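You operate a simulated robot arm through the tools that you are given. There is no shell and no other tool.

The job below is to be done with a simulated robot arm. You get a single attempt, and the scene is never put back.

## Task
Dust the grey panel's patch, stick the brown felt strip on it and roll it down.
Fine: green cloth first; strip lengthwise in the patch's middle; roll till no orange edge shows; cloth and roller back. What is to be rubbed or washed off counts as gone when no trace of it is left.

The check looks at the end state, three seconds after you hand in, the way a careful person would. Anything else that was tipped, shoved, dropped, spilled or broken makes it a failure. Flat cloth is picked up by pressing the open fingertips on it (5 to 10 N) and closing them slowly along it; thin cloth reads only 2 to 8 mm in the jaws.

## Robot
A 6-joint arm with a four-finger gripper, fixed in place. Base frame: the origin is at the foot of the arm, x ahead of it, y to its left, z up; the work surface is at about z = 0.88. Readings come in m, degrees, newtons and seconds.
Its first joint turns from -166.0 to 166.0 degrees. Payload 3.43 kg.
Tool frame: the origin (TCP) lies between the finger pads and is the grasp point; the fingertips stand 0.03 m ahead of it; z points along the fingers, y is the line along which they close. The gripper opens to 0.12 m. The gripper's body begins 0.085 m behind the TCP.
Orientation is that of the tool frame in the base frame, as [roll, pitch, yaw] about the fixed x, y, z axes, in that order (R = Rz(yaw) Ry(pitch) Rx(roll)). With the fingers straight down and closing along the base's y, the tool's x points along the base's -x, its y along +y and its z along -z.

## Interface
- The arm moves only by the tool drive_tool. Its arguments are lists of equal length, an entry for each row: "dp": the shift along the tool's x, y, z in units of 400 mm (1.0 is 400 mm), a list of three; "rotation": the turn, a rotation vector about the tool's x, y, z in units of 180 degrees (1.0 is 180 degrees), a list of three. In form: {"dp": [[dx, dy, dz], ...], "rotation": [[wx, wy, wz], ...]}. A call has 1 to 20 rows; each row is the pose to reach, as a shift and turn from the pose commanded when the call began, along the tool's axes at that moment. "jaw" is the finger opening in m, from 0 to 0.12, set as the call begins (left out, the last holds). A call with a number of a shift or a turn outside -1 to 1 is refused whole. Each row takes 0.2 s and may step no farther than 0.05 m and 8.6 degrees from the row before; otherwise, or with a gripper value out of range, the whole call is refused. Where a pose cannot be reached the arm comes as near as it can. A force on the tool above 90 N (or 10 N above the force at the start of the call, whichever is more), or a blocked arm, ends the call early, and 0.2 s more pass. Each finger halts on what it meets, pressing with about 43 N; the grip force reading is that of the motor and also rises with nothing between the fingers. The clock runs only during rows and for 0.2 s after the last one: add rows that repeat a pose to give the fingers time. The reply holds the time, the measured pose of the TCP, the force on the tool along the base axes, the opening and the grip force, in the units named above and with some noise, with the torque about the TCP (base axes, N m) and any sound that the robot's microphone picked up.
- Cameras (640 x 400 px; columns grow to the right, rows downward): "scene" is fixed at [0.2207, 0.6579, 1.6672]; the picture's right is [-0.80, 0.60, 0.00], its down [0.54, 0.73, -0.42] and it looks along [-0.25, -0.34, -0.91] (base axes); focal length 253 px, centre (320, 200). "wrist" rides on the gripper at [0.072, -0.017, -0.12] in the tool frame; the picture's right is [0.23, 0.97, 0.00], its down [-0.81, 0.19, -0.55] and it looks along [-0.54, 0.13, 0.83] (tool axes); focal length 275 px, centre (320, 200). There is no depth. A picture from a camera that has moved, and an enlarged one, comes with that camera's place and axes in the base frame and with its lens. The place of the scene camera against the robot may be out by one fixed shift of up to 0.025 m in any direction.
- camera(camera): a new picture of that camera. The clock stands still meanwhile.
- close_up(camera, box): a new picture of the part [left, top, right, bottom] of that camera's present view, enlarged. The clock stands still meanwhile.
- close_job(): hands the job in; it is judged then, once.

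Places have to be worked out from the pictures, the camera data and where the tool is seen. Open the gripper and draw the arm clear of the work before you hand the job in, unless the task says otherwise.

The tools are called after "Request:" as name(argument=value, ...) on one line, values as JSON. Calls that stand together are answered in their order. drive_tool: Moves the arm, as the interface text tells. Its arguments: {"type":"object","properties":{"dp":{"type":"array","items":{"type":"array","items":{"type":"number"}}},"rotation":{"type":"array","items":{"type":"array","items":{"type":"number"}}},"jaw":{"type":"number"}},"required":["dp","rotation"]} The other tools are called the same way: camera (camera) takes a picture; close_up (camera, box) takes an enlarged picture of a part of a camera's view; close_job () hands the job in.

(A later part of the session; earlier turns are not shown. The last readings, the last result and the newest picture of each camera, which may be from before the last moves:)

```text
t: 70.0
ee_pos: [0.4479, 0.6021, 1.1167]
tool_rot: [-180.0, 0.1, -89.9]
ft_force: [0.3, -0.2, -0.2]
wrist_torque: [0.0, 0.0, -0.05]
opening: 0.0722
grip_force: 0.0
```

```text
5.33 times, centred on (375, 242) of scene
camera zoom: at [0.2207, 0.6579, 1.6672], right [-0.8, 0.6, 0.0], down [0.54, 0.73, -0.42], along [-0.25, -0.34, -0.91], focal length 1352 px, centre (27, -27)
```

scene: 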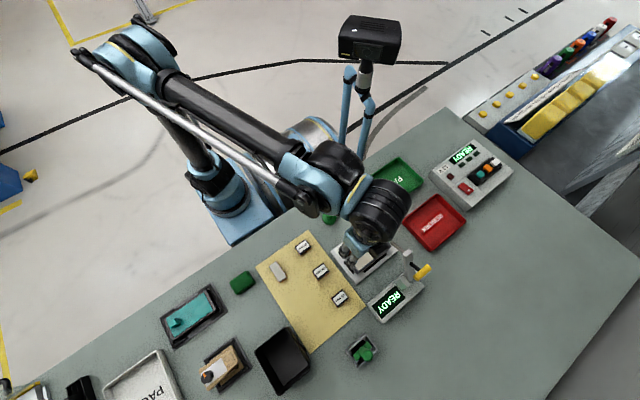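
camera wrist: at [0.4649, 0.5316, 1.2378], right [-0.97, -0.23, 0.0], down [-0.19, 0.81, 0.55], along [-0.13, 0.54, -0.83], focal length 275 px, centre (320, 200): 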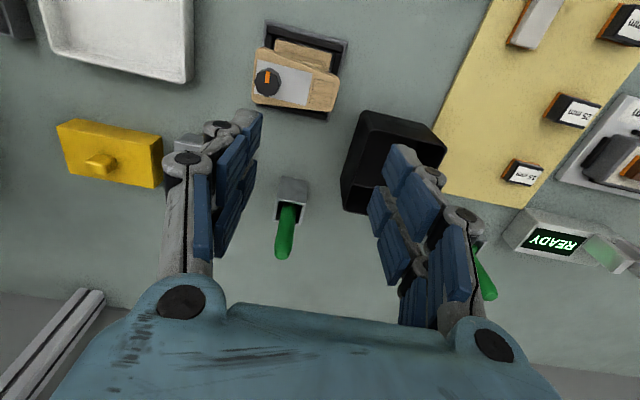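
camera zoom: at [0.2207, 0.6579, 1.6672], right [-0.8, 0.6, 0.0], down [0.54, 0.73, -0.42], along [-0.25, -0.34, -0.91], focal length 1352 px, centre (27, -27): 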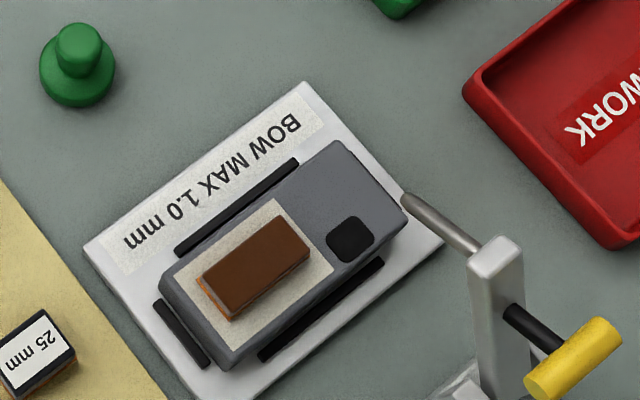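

Tool B is just a plain handle in a narrow box; tool A, with the T-yoke in the wider cradle (centre about (0.180, 0.773), top z 0.92, handle top about z 1.01), is the roller. I turn back to yaw 180 while flying to a viewing position beside it.

Request:
drive_tool(dp=[[-0.0304, 0.0631, 0], [-0.0608, 0.1262, 0], [-0.0912, 0.1892, 0], [-0.1215, 0.2523, 0], [-0.1519, 0.3154, 0], [-0.1823, 0.3785, 0], [-0.2127, 0.4415, 0], [-0.2431, 0.5046, 0], [-0.2735, 0.5677, 0], [-0.3038, 0.6308, 0], [-0.3342, 0.6938, 0], [-0.3646, 0.7569, 0], [-0.395, 0.82, 0], [-0.395, 0.82, 0]], rotation=[[0, 0, 0.0385], [0, 0, 0.0769], [0, 0, 0.1154], [0, 0, 0.1538], [0, 0, 0.1923], [0, 0, 0.2308], [0, 0, 0.2692], [0, 0, 0.3077], [0, 0, 0.3462], [0, 0, 0.3846], [0, 0, 0.4231], [0, 0, 0.4615], [0, 0, 0.5], [0, 0, 0.5]])

Request:
camera(camera="wrist")

Request:
close_up(camera="wrist", box=[240, 110, 400, 240])

```text
t: 73.0
ee_pos: [0.1189, 0.7564, 1.1188]
tool_rot: [179.9, 0.0, 179.9]
ft_force: [-0.5, -0.6, -0.3]
wrist_torque: [-0.03, 0.03, 0.01]
opening: 0.0718
grip_force: 0.0
```

```text
taken
camera wrist: at [0.0486, 0.7412, 1.2398], right [-0.23, 0.97, 0.0], down [0.81, 0.19, 0.55], along [0.54, 0.13, -0.83], focal length 275 px, centre (320, 200)
```

wrist: 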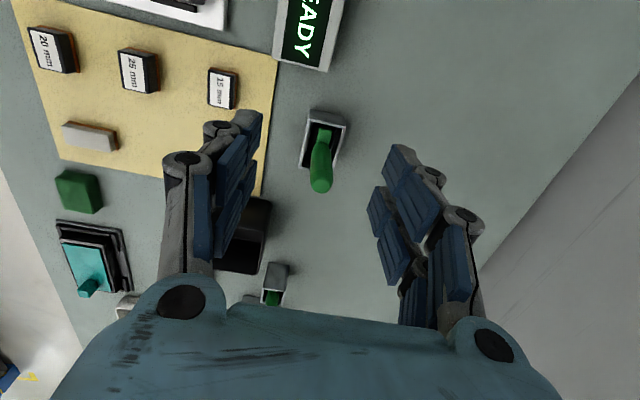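

```text
3.08 times, centred on (320, 175) of wrist
camera zoom: at [0.0486, 0.7412, 1.2398], right [-0.23, 0.97, 0.0], down [0.81, 0.19, 0.55], along [0.54, 0.13, -0.83], focal length 847 px, centre (320, 277)
```

zoom: 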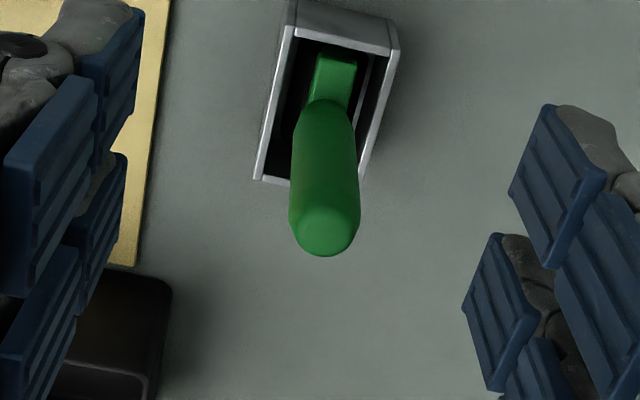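

Both views put the handle's axis at about (0.180, 0.7745), top at z ≈ 1.01, about 22 mm thick. I move above it with the jaws at 60 mm.

Request:
drive_tool(dp=[[-0.05, 0.015, 0], [-0.1, 0.03, 0], [-0.1525, 0.045, 0], [-0.1525, 0.045, 0], [-0.1525, 0.045, 0]], rotation=[[0, 0, 0], [0, 0, 0], [0, 0, 0], [0, 0, 0], [0, 0, 0]], jaw=0.06)

Request:
camera(camera="wrist")

Request:
close_up(camera="wrist", box=[250, 0, 390, 150])

```text
t: 74.2
ee_pos: [0.1809, 0.7761, 1.1193]
tool_rot: [179.9, 0.0, 180.0]
ft_force: [-0.9, 0.7, -0.5]
wrist_torque: [-0.01, 0.0, -0.01]
opening: 0.0602
grip_force: 0.0
```

```text
taken
camera wrist: at [0.11, 0.7599, 1.2406], right [-0.23, 0.97, 0.0], down [0.81, 0.19, 0.55], along [0.54, 0.13, -0.83], focal length 275 px, centre (320, 200)
```

wrist: 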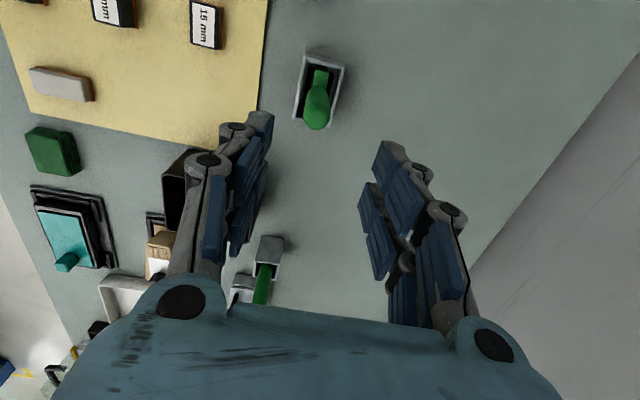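

```text
2.67 times, centred on (320, 75) of wrist
camera zoom: at [0.11, 0.7599, 1.2406], right [-0.23, 0.97, 0.0], down [0.81, 0.19, 0.55], along [0.54, 0.13, -0.83], focal length 734 px, centre (320, 533)
```

zoom: 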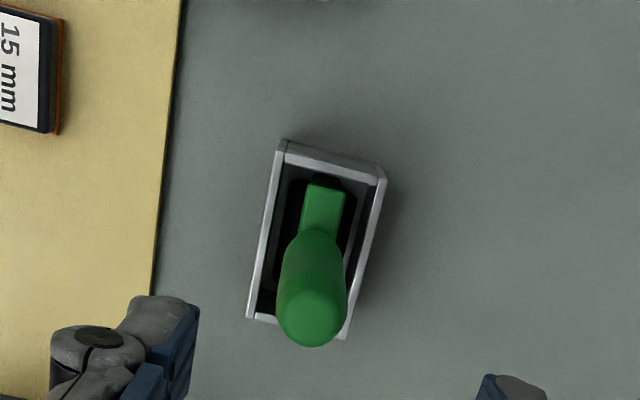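

The handle's cap reads (0.179, 0.774), within 2 mm of the tool axis. I correct that and descend around the handle to TCP z 0.97 in moderate steps.

Request:
drive_tool(dp=[[0.0038, -0.0045, 0.0], [0.0038, -0.0045, 0.06], [0.0038, -0.0045, 0.12], [0.0038, -0.0045, 0.17], [0.0038, -0.0045, 0.22], [0.0038, -0.0045, 0.25], [0.0038, -0.0045, 0.25]], rotation=[[0, 0, 0], [0, 0, 0], [0, 0, 0], [0, 0, 0], [0, 0, 0], [0, 0, 0], [0, 0, 0]])

Request:
camera(camera="wrist")

```text
t: 75.8
ee_pos: [0.1804, 0.7741, 1.0193]
tool_rot: [180.0, -0.1, -180.0]
ft_force: [-0.6, -0.1, -0.3]
wrist_torque: [-0.03, -0.01, 0.0]
opening: 0.06
grip_force: 0.1
```

```text
taken
camera wrist: at [0.11, 0.7586, 1.1399], right [-0.23, 0.97, 0.0], down [0.81, 0.19, 0.55], along [0.54, 0.13, -0.83], focal length 275 px, centre (320, 200)
```

wrist: 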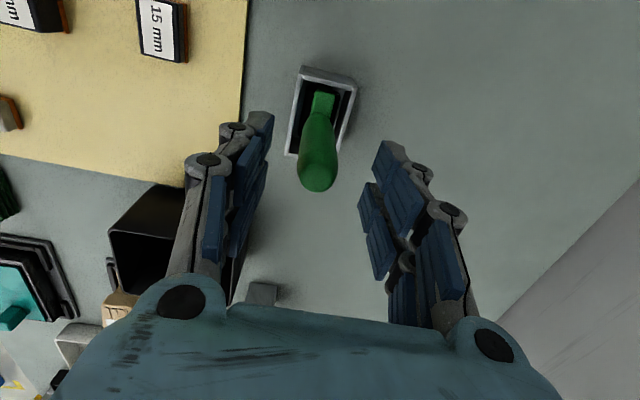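

The handle is centred between the fingers. I continue down 5 cm to TCP z 0.97.

Request:
drive_tool(dp=[[0, 0, 0.03], [0, 0, 0.06], [0, 0, 0.09], [0, 0, 0.11], [0, 0, 0.123], [0, 0, 0.123]], rotation=[[0, 0, 0], [0, 0, 0], [0, 0, 0], [0, 0, 0], [0, 0, 0], [0, 0, 0]])

Request:
camera(camera="wrist")

Request:
close_up(camera="scene", box=[310, 290, 430, 390])

```text
t: 77.2
ee_pos: [0.182, 0.7761, 0.9691]
tool_rot: [179.9, 0.0, -180.0]
ft_force: [0.5, 1.3, 0.6]
wrist_torque: [0.0, -0.01, -0.01]
opening: 0.0598
grip_force: 0.0
```

```text
taken
camera wrist: at [0.1111, 0.7596, 1.0905], right [-0.23, 0.97, 0.0], down [0.81, 0.19, 0.55], along [0.54, 0.13, -0.83], focal length 275 px, centre (320, 200)
```

wrist: 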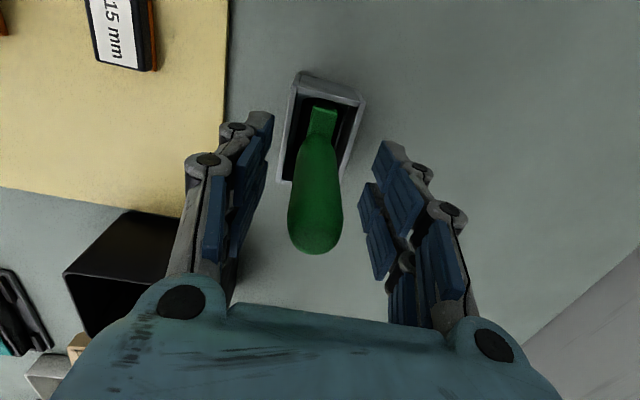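

```text
4.00 times, centred on (370, 340) of scene
camera zoom: at [0.2207, 0.6579, 1.6672], right [-0.8, 0.6, 0.0], down [0.54, 0.73, -0.42], along [-0.25, -0.34, -0.91], focal length 1014 px, centre (120, -360)
```

zoom: 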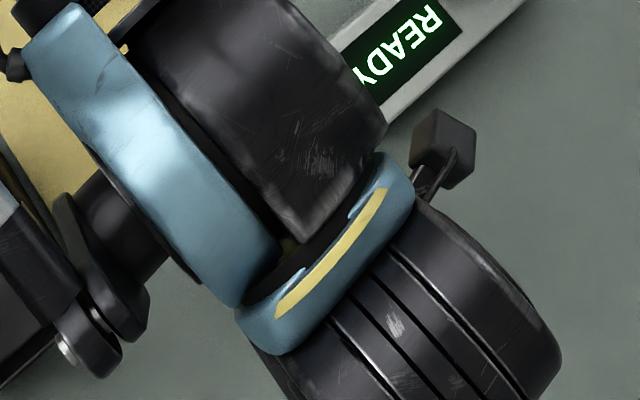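

The handle stands between the fingertips, which sit above the cradle rim. I close on it.

Request:
drive_tool(dp=[[0, 0, 0], [0, 0, 0], [0, 0, 0]], rotation=[[0, 0, 0], [0, 0, 0], [0, 0, 0]], jaw=0.01)

Request:
camera(camera="wrist")

```text
t: 78.0
ee_pos: [0.1822, 0.776, 0.97]
tool_rot: [179.9, 0.1, 179.9]
ft_force: [-0.5, -1.0, 0.8]
wrist_torque: [-0.09, 0.04, 0.05]
opening: 0.0218
grip_force: 43.4
```

```text
taken
camera wrist: at [0.111, 0.7595, 1.0907], right [-0.23, 0.97, 0.0], down [0.81, 0.19, 0.55], along [0.54, 0.13, -0.83], focal length 275 px, centre (320, 200)
```

wrist: 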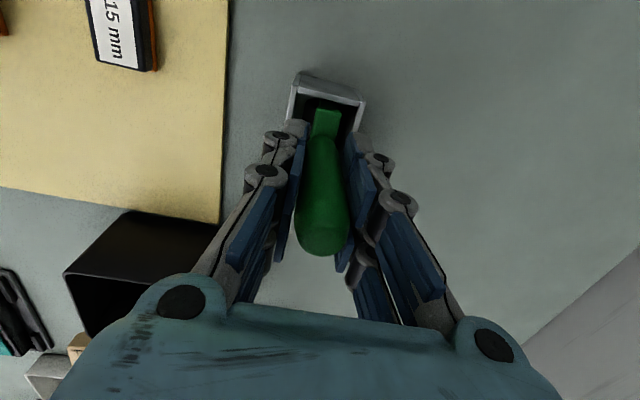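

Gripped at 21.8 mm. I lift slowly straight out of the cradle by 3 cm first and check for drag.

Request:
drive_tool(dp=[[0, 0, -0.015], [0, 0, -0.03], [0, 0, -0.05], [0, 0, -0.075], [0, 0, -0.075]], rotation=[[0, 0, 0], [0, 0, 0], [0, 0, 0], [0, 0, 0], [0, 0, 0]])

Request:
camera(camera="wrist")

```text
t: 79.2
ee_pos: [0.1814, 0.7765, 0.9996]
tool_rot: [179.9, 0.1, 180.0]
ft_force: [0.6, 0.3, -0.6]
wrist_torque: [0.0, -0.01, 0.0]
opening: 0.0216
grip_force: 42.6
```

```text
taken
camera wrist: at [0.1107, 0.7594, 1.12], right [-0.23, 0.97, 0.0], down [0.81, 0.19, 0.55], along [0.54, 0.13, -0.83], focal length 275 px, centre (320, 200)
```

wrist: 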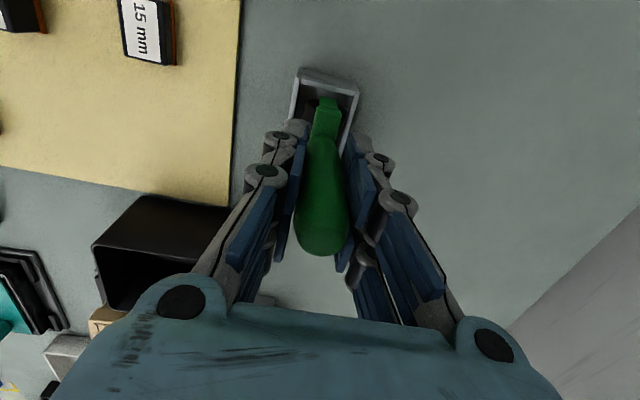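

No drag; I keep lifting another 9 cm and look at the roller itself.

Request:
drive_tool(dp=[[0, 0, -0.05], [0, 0, -0.1], [0, 0, -0.15], [0, 0, -0.2], [0, 0, -0.225], [0, 0, -0.225]], rotation=[[0, 0, 0], [0, 0, 0], [0, 0, 0], [0, 0, 0], [0, 0, 0], [0, 0, 0]])

Request:
camera(camera="wrist")

Request:
close_up(camera="wrist", box=[240, 60, 400, 180])

Request:
close_up(camera="scene", box=[310, 290, 430, 390])

```text
t: 80.6
ee_pos: [0.181, 0.7754, 1.0922]
tool_rot: [179.8, 0.0, -179.9]
ft_force: [-0.7, 0.5, -0.6]
wrist_torque: [-0.01, 0.0, 0.01]
opening: 0.0217
grip_force: 43.2
```

```text
taken
camera wrist: at [0.1101, 0.7591, 1.2118], right [-0.23, 0.97, 0.0], down [0.81, 0.19, 0.55], along [0.54, 0.13, -0.83], focal length 275 px, centre (320, 200)
```

wrist: 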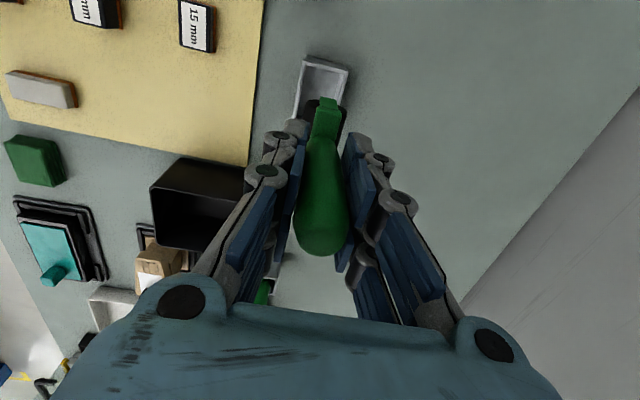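

```text
3.33 times, centred on (320, 120) of wrist
camera zoom: at [0.1101, 0.7591, 1.2118], right [-0.23, 0.97, 0.0], down [0.81, 0.19, 0.55], along [0.54, 0.13, -0.83], focal length 918 px, centre (320, 467)
```

zoom: 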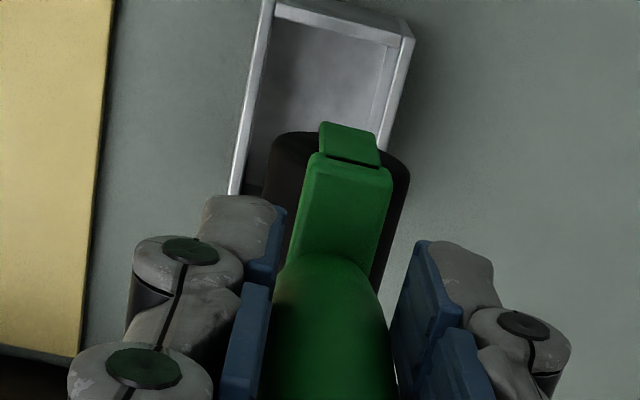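

```text
4.00 times, centred on (370, 340) of scene
camera zoom: at [0.2207, 0.6579, 1.6672], right [-0.8, 0.6, 0.0], down [0.54, 0.73, -0.42], along [-0.25, -0.34, -0.91], focal length 1014 px, centre (120, -360)
```

zoom: 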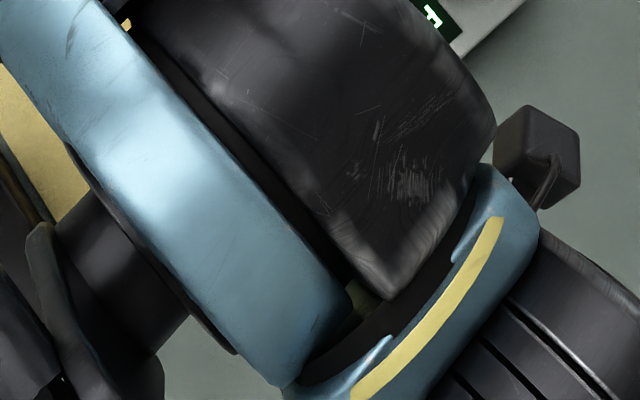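

It is indeed a roller: black cylinder of about 30 mm diameter in a green fork, axis along the fork's crossbar. I turn it -90° so its axis lies along y while flying to (0.15, 0.58) at z 1.10, clear of the READY machine.

Request:
drive_tool(dp=[[0.0062, -0.0406, -0.025], [0.0125, -0.0812, -0.025], [0.0188, -0.1219, -0.025], [0.025, -0.1625, -0.025], [0.0312, -0.2031, -0.025], [0.0375, -0.2438, -0.025], [0.0438, -0.2844, -0.025], [0.05, -0.325, -0.025], [0.0562, -0.3656, -0.025], [0.0625, -0.4062, -0.025], [0.0688, -0.4469, -0.025], [0.075, -0.4875, -0.025], [0.075, -0.4875, -0.025]], rotation=[[0, 0, -0.0417], [0, 0, -0.0833], [0, 0, -0.125], [0, 0, -0.1667], [0, 0, -0.2083], [0, 0, -0.25], [0, 0, -0.2917], [0, 0, -0.3333], [0, 0, -0.375], [0, 0, -0.4167], [0, 0, -0.4583], [0, 0, -0.5], [0, 0, -0.5]])

Request:
camera(camera="wrist")

Request:
camera(camera="scene")

```text
t: 83.4
ee_pos: [0.1494, 0.5804, 1.1006]
tool_rot: [-180.0, 0.1, -90.0]
ft_force: [-0.5, 1.2, -1.3]
wrist_torque: [-0.01, -0.01, 0.0]
opening: 0.0217
grip_force: 42.8
```

```text
taken
camera wrist: at [0.1677, 0.5101, 1.2212], right [-0.97, -0.23, 0.0], down [-0.19, 0.81, 0.55], along [-0.13, 0.54, -0.83], focal length 275 px, centre (320, 200)
```

wrist: 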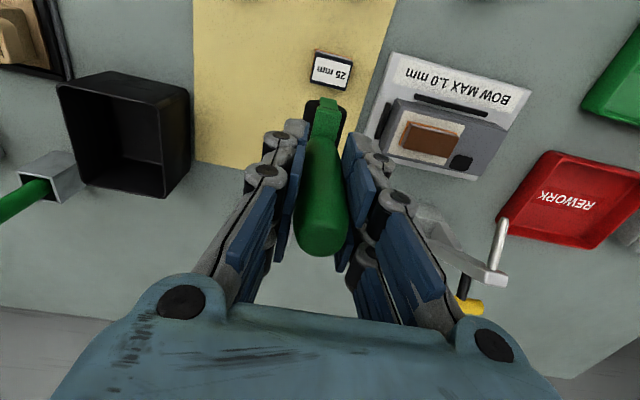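

```text
taken
```

scene: 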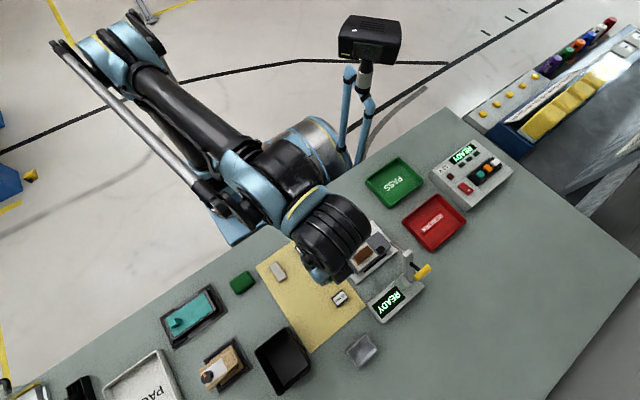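

The roller hangs straight with its axis along y. I move over the strip's centre (0.026, 0.594) and lower to TCP z 1.05.

Request:
drive_tool(dp=[[-0.0085, 0.077, 0.0], [-0.017, 0.154, 0.0], [-0.0255, 0.231, 0.02], [-0.034, 0.3085, 0.06], [-0.034, 0.3085, 0.1], [-0.034, 0.3085, 0.125], [-0.034, 0.3085, 0.125]], rotation=[[0, 0, 0], [0, 0, 0], [0, 0, 0], [0, 0, 0], [0, 0, 0], [0, 0, 0], [0, 0, 0]])

Request:
camera(camera="wrist")

Request:
close_up(camera="wrist", box=[220, 30, 420, 180])

Request:
close_up(camera="scene", box=[325, 205, 425, 280])

```text
t: 85.0
ee_pos: [0.0245, 0.5949, 1.05]
tool_rot: [180.0, 0.0, -90.0]
ft_force: [-0.1, 0.1, -1.0]
wrist_torque: [0.02, 0.01, -0.05]
opening: 0.0216
grip_force: 42.8
```

```text
taken
camera wrist: at [0.0432, 0.5239, 1.1706], right [-0.97, -0.23, 0.0], down [-0.19, 0.81, 0.55], along [-0.13, 0.54, -0.83], focal length 275 px, centre (320, 200)
```

wrist: 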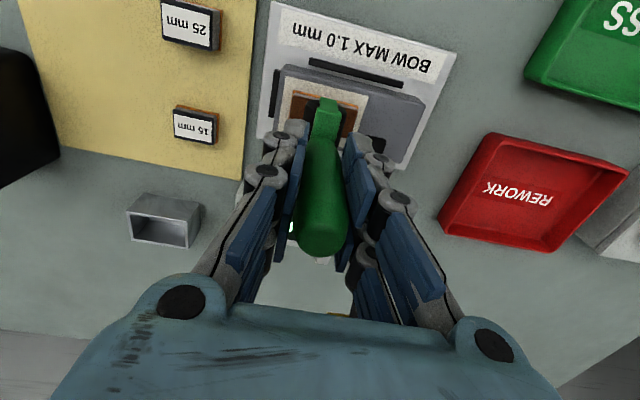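

```text
2.67 times, centred on (320, 105) of wrist
camera zoom: at [0.0432, 0.5239, 1.1706], right [-0.97, -0.23, 0.0], down [-0.19, 0.81, 0.55], along [-0.13, 0.54, -0.83], focal length 734 px, centre (320, 453)
```

zoom: 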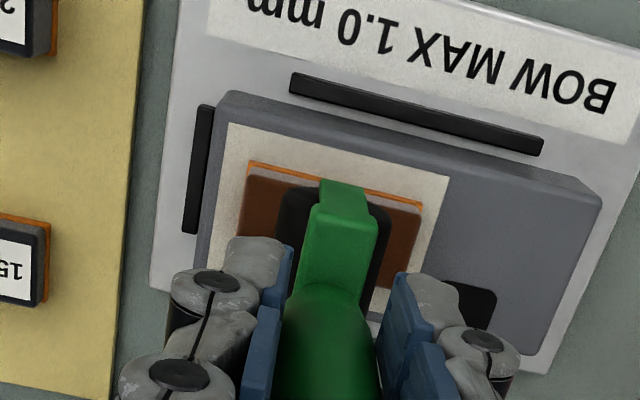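

```text
5.33 times, centred on (375, 242) of scene
camera zoom: at [0.2207, 0.6579, 1.6672], right [-0.8, 0.6, 0.0], down [0.54, 0.73, -0.42], along [-0.25, -0.34, -0.91], focal length 1352 px, centre (27, -27)
```

zoom: 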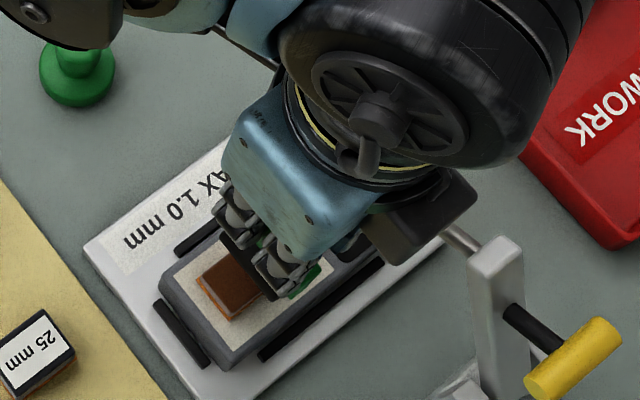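

The roller is squarely above the strip. I lower to about 4 mm above expected contact.

Request:
drive_tool(dp=[[0, 0, 0.015], [0, 0, 0.03], [0, 0, 0.045], [0, 0, 0.055], [0, 0, 0.055]], rotation=[[0, 0, 0], [0, 0, 0], [0, 0, 0], [0, 0, 0], [0, 0, 0]])

Request:
close_up(camera="wrist", box=[220, 30, 420, 180])

```text
t: 86.2
ee_pos: [0.0278, 0.5923, 1.028]
tool_rot: [-180.0, 0.0, -89.9]
ft_force: [0.4, -0.4, 21.4]
wrist_torque: [1.49, 0.02, -0.02]
opening: 0.0211
grip_force: 43.1
```

```text
2.67 times, centred on (320, 105) of wrist
camera zoom: at [0.0449, 0.5229, 1.1489], right [-0.97, -0.23, 0.0], down [-0.19, 0.81, 0.55], along [-0.13, 0.54, -0.83], focal length 734 px, centre (320, 453)
```

zoom: 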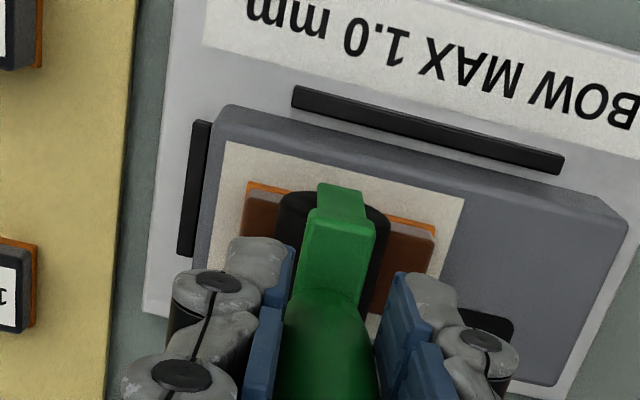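

Contact already at 21 N, with an odd torque about x (1.5 N·m), as if pressed well to the +y side. I back up 4 mm at once and re-check.

Request:
drive_tool(dp=[[0, 0, -0.005], [0, 0, -0.01], [0, 0, -0.01]], rotation=[[0, 0, 0], [0, 0, 0], [0, 0, 0]])

Request:
camera(camera="wrist")

Request:
camera(camera="scene")

```text
t: 87.0
ee_pos: [0.0279, 0.5944, 1.0318]
tool_rot: [180.0, 0.2, -89.9]
ft_force: [-0.5, -0.7, -0.5]
wrist_torque: [0.03, -0.01, 0.01]
opening: 0.0214
grip_force: 43.2
```

```text
taken
camera wrist: at [0.0452, 0.5237, 1.1525], right [-0.97, -0.23, 0.0], down [-0.19, 0.81, 0.55], along [-0.13, 0.54, -0.83], focal length 275 px, centre (320, 200)
```

wrist: 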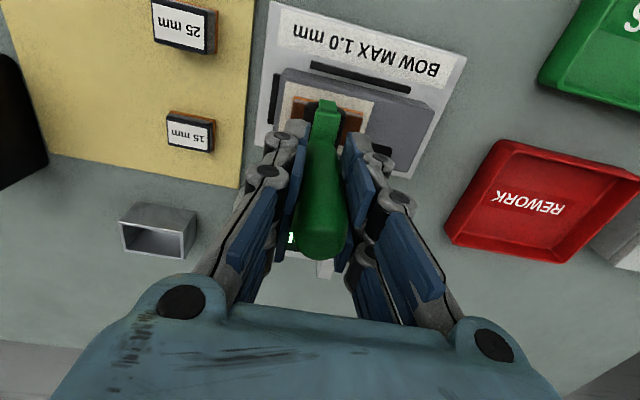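

```text
taken
```

scene: 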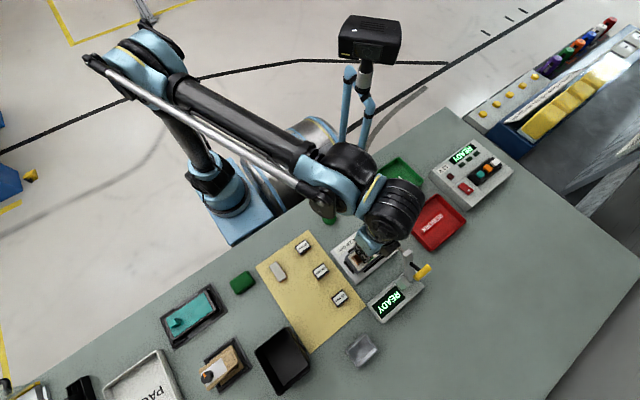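

Force and torque went back to zero. I check in the scene view that nothing at the READY machine or the panel has shifted and look for what else could have touched.

Request:
close_up(camera="scene", box=[325, 205, 425, 280])

Request:
close_up(camera="scene", box=[340, 170, 440, 250])

Request:
close_up(camera="wrist", box=[260, 70, 380, 160])

```text
5.33 times, centred on (375, 242) of scene
camera zoom: at [0.2207, 0.6579, 1.6672], right [-0.8, 0.6, 0.0], down [0.54, 0.73, -0.42], along [-0.25, -0.34, -0.91], focal length 1352 px, centre (27, -27)
```

zoom: 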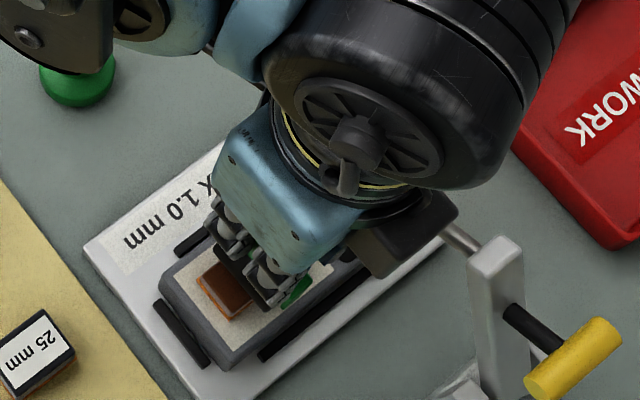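

```text
5.00 times, centred on (390, 210) of scene
camera zoom: at [0.2207, 0.6579, 1.6672], right [-0.8, 0.6, 0.0], down [0.54, 0.73, -0.42], along [-0.25, -0.34, -0.91], focal length 1267 px, centre (-30, 150)
```

zoom: 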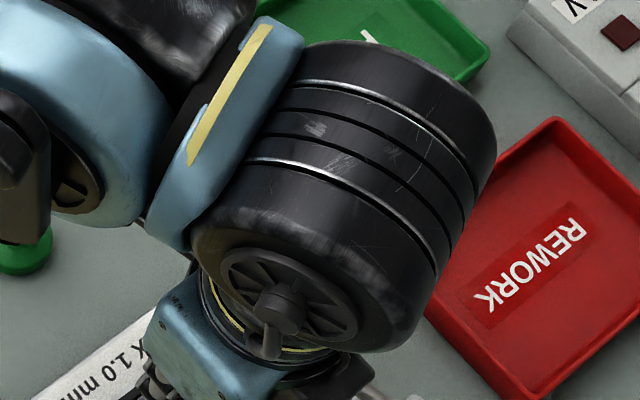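

```text
4.44 times, centred on (320, 115) of wrist
camera zoom: at [0.0452, 0.5237, 1.1525], right [-0.97, -0.23, 0.0], down [-0.19, 0.81, 0.55], along [-0.13, 0.54, -0.83], focal length 1224 px, centre (320, 578)
```

zoom: 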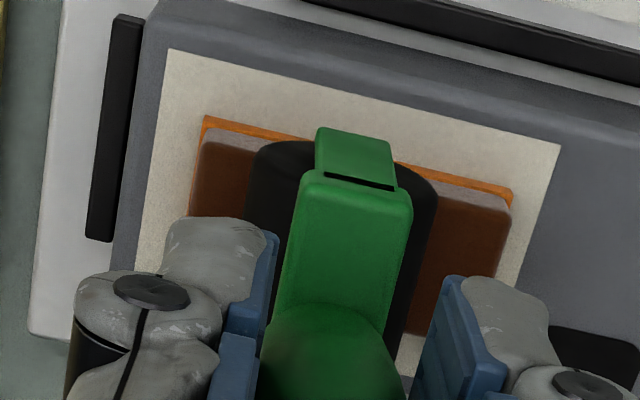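

Nothing has moved, and no other part seems near anything at that spot. I repeat the descent in 1 mm steps to learn where force and torque begin.

Request:
drive_tool(dp=[[0, 0, 0.0025], [0, 0, 0.004], [0, 0, 0.004]], rotation=[[0, 0, 0], [0, 0, 0], [0, 0, 0]])

```text
t: 87.8
ee_pos: [0.0283, 0.5932, 1.0305]
tool_rot: [180.0, 0.1, -90.0]
ft_force: [0.0, -0.2, -0.8]
wrist_torque: [-0.02, 0.0, 0.03]
opening: 0.0212
grip_force: 42.7
```

No contact at 1.6 mm lower; another 1 mm.

Request:
drive_tool(dp=[[0, 0, 0.0015], [0, 0, 0.0025], [0, 0, 0.0025]], rotation=[[0, 0, 0], [0, 0, 0], [0, 0, 0]])

```text
t: 88.6
ee_pos: [0.0278, 0.5933, 1.0282]
tool_rot: [179.9, 0.1, -90.0]
ft_force: [0.1, 0.6, 4.9]
wrist_torque: [0.31, -0.03, -0.02]
opening: 0.0208
grip_force: 43.2
```

Contact again begins about 5 mm higher than the strip should allow, with a lever arm of ~65 mm in +y, so something other than the roller may be touching. As a test I raise 6 mm, move 45 mm toward +x (roller off the strip) and lower again to the same height.

Request:
drive_tool(dp=[[0, 0, -0.015], [0, -0.06, -0.015], [0, -0.1125, -0.015], [0, -0.1125, -0.007], [0, -0.1125, 0.001], [0, -0.1125, 0.001]], rotation=[[0, 0, 0], [0, 0, 0], [0, 0, 0], [0, 0, 0], [0, 0, 0], [0, 0, 0]])

```text
t: 90.0
ee_pos: [0.0744, 0.5948, 1.0281]
tool_rot: [179.9, 0.2, -89.9]
ft_force: [0.3, -0.2, -0.4]
wrist_torque: [0.01, 0.0, 0.0]
opening: 0.0209
grip_force: 43.0
```

No contact there at the same height, so it was indeed the strip being touched (or something near x 0.03). From here I take pictures to see the roller's attitude in the grip.

Request:
close_up(camera="wrist", box=[220, 60, 420, 260])

Request:
close_up(camera="scene", box=[325, 205, 425, 280])

```text
2.00 times, centred on (320, 160) of wrist
camera zoom: at [0.0901, 0.5241, 1.1486], right [-0.97, -0.23, 0.0], down [-0.19, 0.81, 0.55], along [-0.13, 0.54, -0.83], focal length 551 px, centre (320, 280)
```

zoom: 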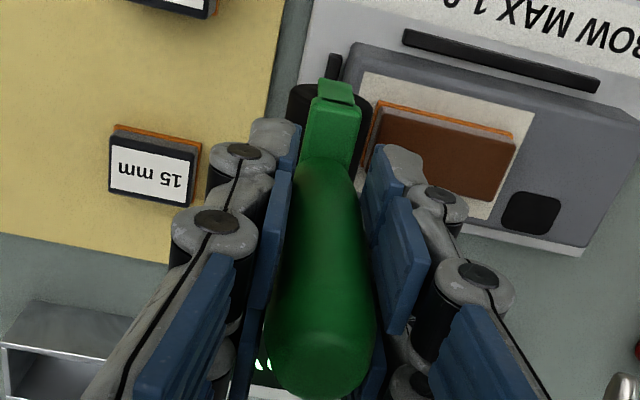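

```text
5.33 times, centred on (375, 242) of scene
camera zoom: at [0.2207, 0.6579, 1.6672], right [-0.8, 0.6, 0.0], down [0.54, 0.73, -0.42], along [-0.25, -0.34, -0.91], focal length 1352 px, centre (27, -27)
```

zoom: 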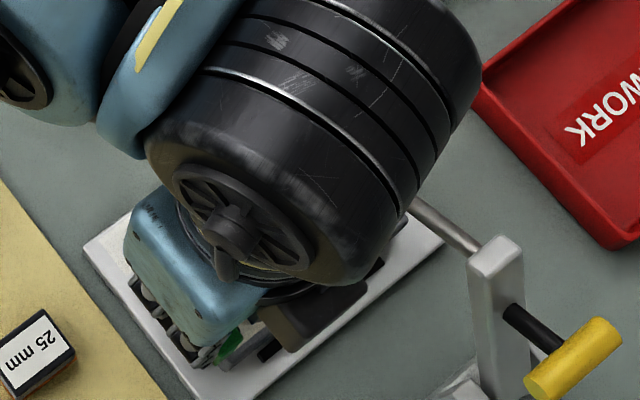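

The strip is undisturbed. I look closer at the gripped roller's visible parts to judge whether it tilted in the fingers.

Request:
close_up(camera="wrist", box=[280, 90, 370, 150])

Request:
close_up(camera="wrist", box=[270, 140, 390, 270])

Request:
close_up(camera="scene", box=[345, 250, 385, 280])

```text
6.67 times, centred on (325, 120) of wrist
camera zoom: at [0.0901, 0.5241, 1.1486], right [-0.97, -0.23, 0.0], down [-0.19, 0.81, 0.55], along [-0.13, 0.54, -0.83], focal length 1835 px, centre (287, 733)
```

zoom: 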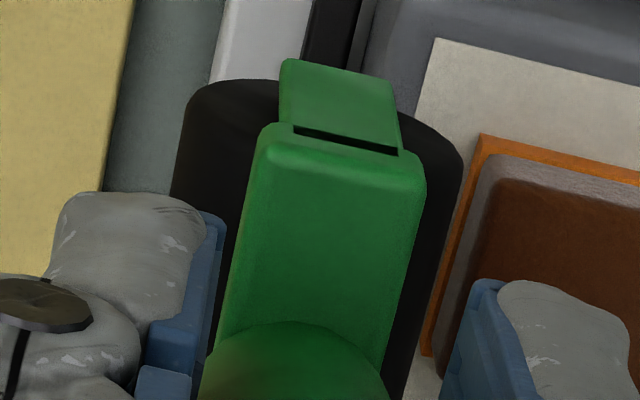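

```text
3.08 times, centred on (330, 205) of wrist
camera zoom: at [0.0901, 0.5241, 1.1486], right [-0.97, -0.23, 0.0], down [-0.19, 0.81, 0.55], along [-0.13, 0.54, -0.83], focal length 847 px, centre (289, 185)
```

zoom: 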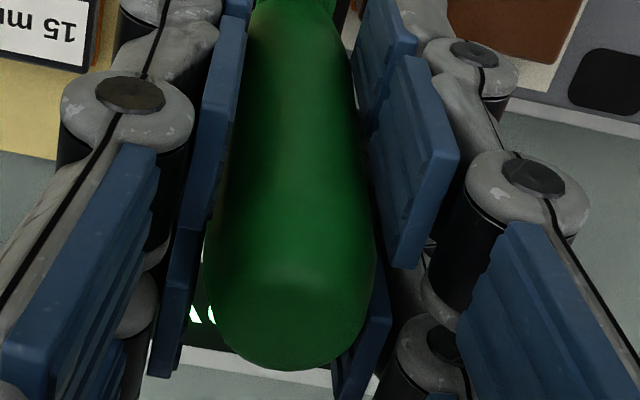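

```text
13.33 times, centred on (365, 265) of scene
camera zoom: at [0.2207, 0.6579, 1.6672], right [-0.8, 0.6, 0.0], down [0.54, 0.73, -0.42], along [-0.25, -0.34, -0.91], focal length 3379 px, centre (-280, -667)
```

zoom: 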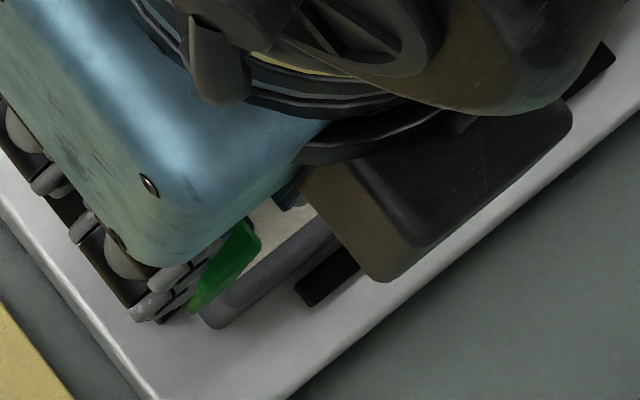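

The handle is tapered, which may let it tilt a little in the fingers; contact at this height fits the roller resting on the strip. I test again over the strip centre but with the tool 10 mm more toward -y, touching lightly, to see how the torque changes.

Request:
drive_tool(dp=[[0, 0, -0.02], [0.0125, 0.06, -0.02], [0.025, 0.12, -0.02], [0.025, 0.12, -0.012], [0.025, 0.12, -0.004], [0.025, 0.12, -0.001], [0.025, 0.12, -0.001]], rotation=[[0, 0, 0], [0, 0, 0], [0, 0, 0], [0, 0, 0], [0, 0, 0], [0, 0, 0], [0, 0, 0]])

```text
t: 91.6
ee_pos: [0.0243, 0.5835, 1.0285]
tool_rot: [-179.9, 0.1, -89.9]
ft_force: [0.0, -0.2, 11.2]
wrist_torque: [0.05, -0.02, 0.02]
opening: 0.021
grip_force: 42.6
```

With the tool 10 mm further toward -y the contact is clean: 11 N and almost no torque. I roll along the strip at this pressure: to the +x end, back to the -x end, and back to the middle.

Request:
drive_tool(dp=[[0, -0.016, 0], [0, -0.032, 0], [0, -0.048, 0], [0, -0.064, 0], [0, -0.048, 0], [0, -0.032, 0], [0, -0.016, 0], [0, 0, 0], [0, 0.016, 0], [0, 0.032, 0], [0, 0.048, 0], [0, 0.064, 0], [0, 0.048, 0], [0, 0.032, 0], [0, 0.016, 0], [0, 0, 0]], rotation=[[0, 0, 0], [0, 0, 0], [0, 0, 0], [0, 0, 0], [0, 0, 0], [0, 0, 0], [0, 0, 0], [0, 0, 0], [0, 0, 0], [0, 0, 0], [0, 0, 0], [0, 0, 0], [0, 0, 0], [0, 0, 0], [0, 0, 0], [0, 0, 0]])

Request:
close_up(camera="wrist", box=[220, 30, 420, 180])

```text
t: 95.0
ee_pos: [0.026, 0.5832, 1.03]
tool_rot: [-179.9, 0.0, -89.9]
ft_force: [-4.3, 0.1, 9.4]
wrist_torque: [0.15, 0.39, 0.03]
opening: 0.021
grip_force: 43.1
```

```text
2.67 times, centred on (320, 105) of wrist
camera zoom: at [0.0427, 0.5126, 1.1493], right [-0.97, -0.23, 0.0], down [-0.19, 0.81, 0.55], along [-0.13, 0.54, -0.83], focal length 734 px, centre (320, 453)
```

zoom: 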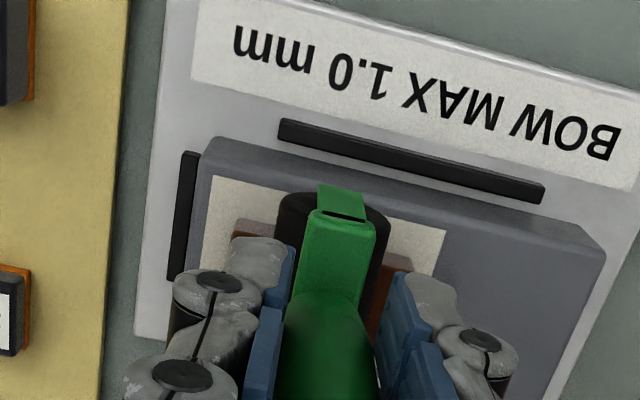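

The orange line seems gone on the near side after this pass. I zoom in to verify.

Request:
close_up(camera="wrist", box=[280, 100, 340, 140])

Request:
close_up(camera="wrist", box=[325, 105, 385, 145])

Request:
close_up(camera="scene", box=[345, 235, 395, 275])

```text
10.00 times, centred on (310, 120) of wrist
camera zoom: at [0.0427, 0.5126, 1.1493], right [-0.97, -0.23, 0.0], down [-0.19, 0.81, 0.55], along [-0.13, 0.54, -0.83], focal length 2753 px, centre (420, 1000)
```

zoom: 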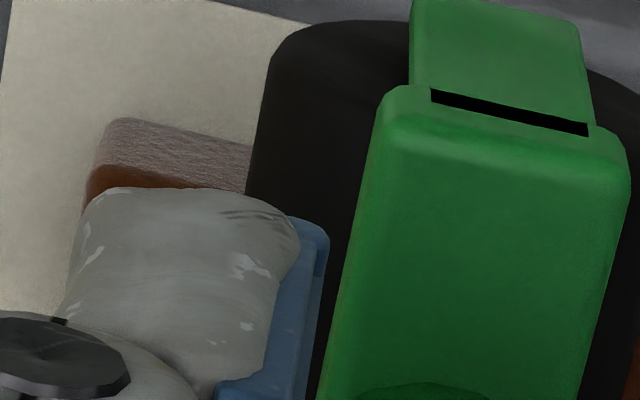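

```text
10.00 times, centred on (355, 125) of wrist
camera zoom: at [0.0427, 0.5126, 1.1493], right [-0.97, -0.23, 0.0], down [-0.19, 0.81, 0.55], along [-0.13, 0.54, -0.83], focal length 2753 px, centre (-30, 950)
```

zoom: 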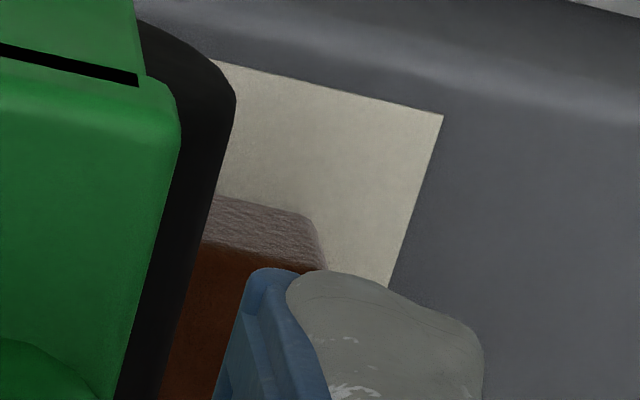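

```text
10.00 times, centred on (370, 255) of scene
camera zoom: at [0.2207, 0.6579, 1.6672], right [-0.8, 0.6, 0.0], down [0.54, 0.73, -0.42], along [-0.25, -0.34, -0.91], focal length 2534 px, centre (-180, -350)
```

zoom: 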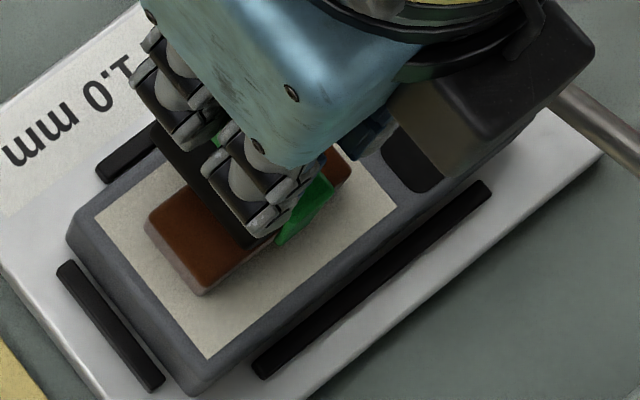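

No orange visible on the near side or at the +x end. I lift the roller and move it aside to inspect all edges.

Request:
drive_tool(dp=[[0, 0, -0.02], [0, 0, -0.08], [0, 0, -0.16], [0, -0.1, -0.18], [0.05, -0.2, -0.18], [0.12, -0.3, -0.18], [0.18, -0.35, -0.18], [0.18, -0.35, -0.18]], rotation=[[0, 0, 0], [0, 0, 0], [0, 0, 0], [0, 0, 0], [0, 0, 0], [0, 0, 0], [0, 0, 0], [0, 0, 0]])

Request:
camera(camera="wrist")

Request:
close_up(camera="scene", box=[345, 230, 400, 275])

```text
t: 96.8
ee_pos: [0.1679, 0.5111, 1.0989]
tool_rot: [-179.8, 0.1, -90.0]
ft_force: [0.5, 0.0, -1.3]
wrist_torque: [-0.02, 0.01, -0.01]
opening: 0.021
grip_force: 43.3
```

```text
taken
camera wrist: at [0.1844, 0.4397, 1.2197], right [-0.97, -0.23, 0.0], down [-0.19, 0.81, 0.55], along [-0.13, 0.54, -0.83], focal length 275 px, centre (320, 200)
```

wrist: 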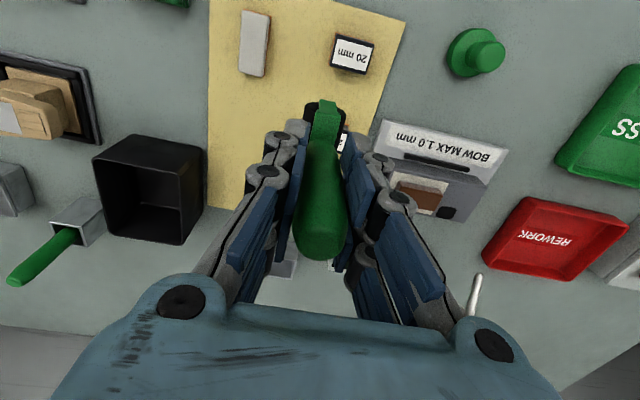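

```text
8.89 times, centred on (372, 252) of scene
camera zoom: at [0.2207, 0.6579, 1.6672], right [-0.8, 0.6, 0.0], down [0.54, 0.73, -0.42], along [-0.25, -0.34, -0.91], focal length 2253 px, centre (-147, -267)
```

zoom: 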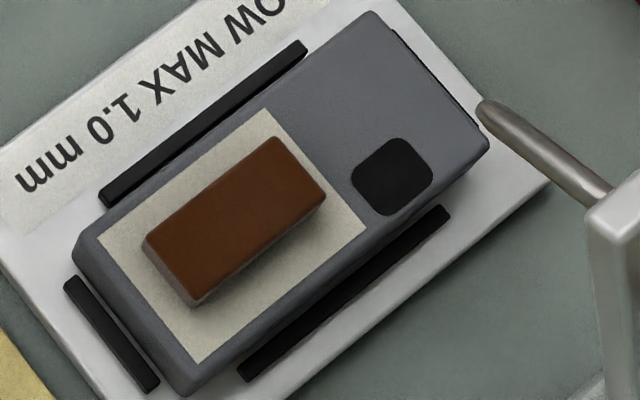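

From the scene no orange shows on the +x end or +y side. I zoom the wrist view on the strip's -y side.

Request:
close_up(camera="wrist", box=[375, 150, 475, 220])

```text
5.71 times, centred on (425, 185) of wrist
camera zoom: at [0.1844, 0.4397, 1.2197], right [-0.97, -0.23, 0.0], down [-0.19, 0.81, 0.55], along [-0.13, 0.54, -0.83], focal length 1573 px, centre (-280, 286)
```

zoom: 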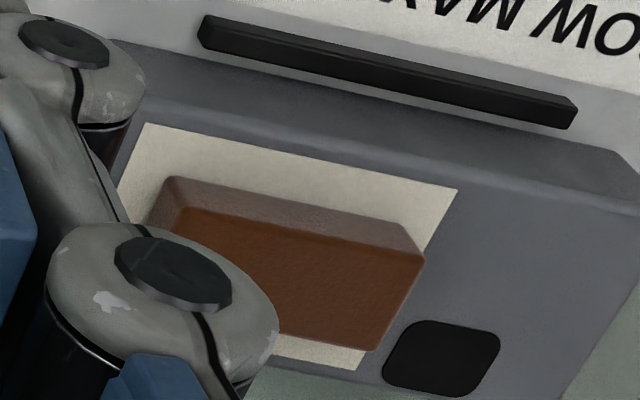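

The -y side is clean too. To see the -x end I turn to yaw 180 and hover at (-0.04, 0.50), which lets the wrist camera look from the -x side.

Request:
drive_tool(dp=[[0.0025, 0.0433, -0.05], [0.005, 0.0867, -0.05], [0.0075, 0.13, -0.05], [0.01, 0.1733, -0.05], [0.0125, 0.2167, -0.05], [0.015, 0.26, -0.05], [0.0175, 0.3033, -0.05], [0.02, 0.3467, -0.05], [0.0225, 0.39, -0.05], [0.025, 0.4333, -0.05], [0.0275, 0.4767, -0.05], [0.0275, 0.52, -0.05], [0.0275, 0.52, -0.05]], rotation=[[0, 0, 0.0417], [0, 0, 0.0833], [0, 0, 0.125], [0, 0, 0.1667], [0, 0, 0.2083], [0, 0, 0.25], [0, 0, 0.2917], [0, 0, 0.3333], [0, 0, 0.375], [0, 0, 0.4167], [0, 0, 0.4583], [0, 0, 0.5], [0, 0, 0.5]])

Request:
camera(camera="wrist")

Request:
close_up(camera="wrist", box=[330, 60, 470, 150])

```text
t: 99.6
ee_pos: [-0.0457, 0.5, 1.1202]
tool_rot: [180.0, 0.0, -180.0]
ft_force: [1.0, -0.6, -1.0]
wrist_torque: [0.02, -0.01, -0.05]
opening: 0.0207
grip_force: 42.9
```

```text
taken
camera wrist: at [-0.1152, 0.4839, 1.2417], right [-0.23, 0.97, 0.0], down [0.81, 0.19, 0.55], along [0.54, 0.13, -0.83], focal length 275 px, centre (320, 200)
```

wrist: 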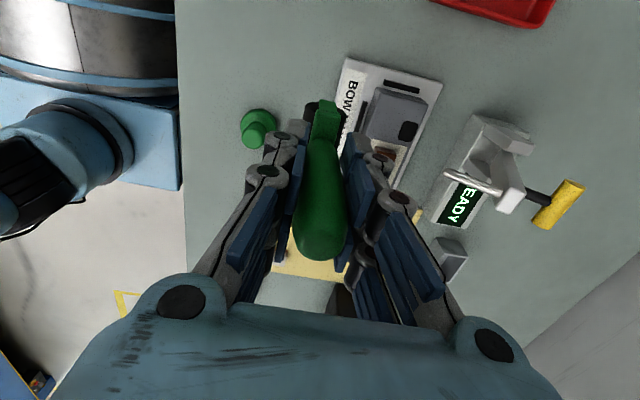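

```text
4.44 times, centred on (400, 105) of wrist
camera zoom: at [-0.1152, 0.4839, 1.2417], right [-0.23, 0.97, 0.0], down [0.81, 0.19, 0.55], along [0.54, 0.13, -0.83], focal length 1224 px, centre (-36, 622)
```

zoom: 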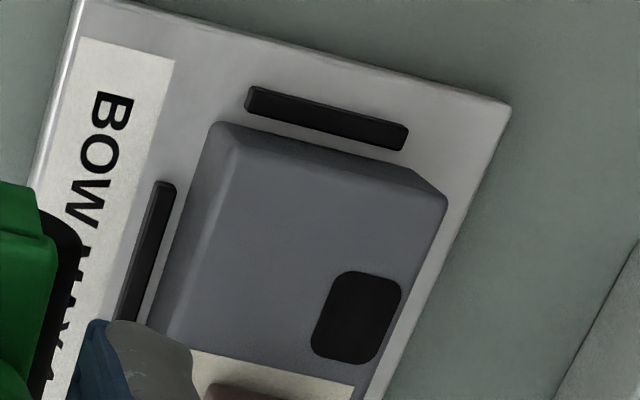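

The strip's -x end lies just at the lower border of that crop; I zoom in there.

Request:
close_up(camera="wrist", box=[360, 130, 430, 180])

```text
8.00 times, centred on (395, 155) of wrist
camera zoom: at [-0.1152, 0.4839, 1.2417], right [-0.23, 0.97, 0.0], down [0.81, 0.19, 0.55], along [0.54, 0.13, -0.83], focal length 2202 px, centre (-280, 560)
```

zoom: 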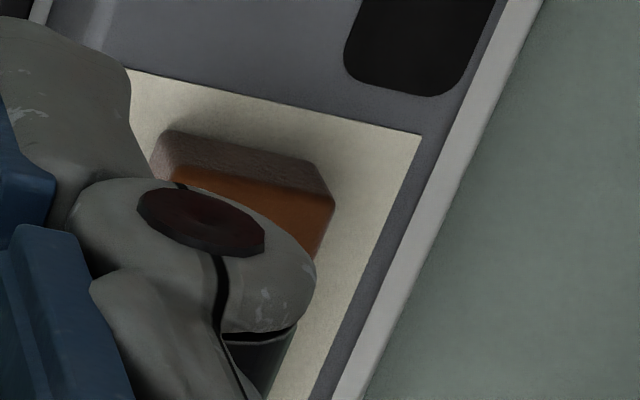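

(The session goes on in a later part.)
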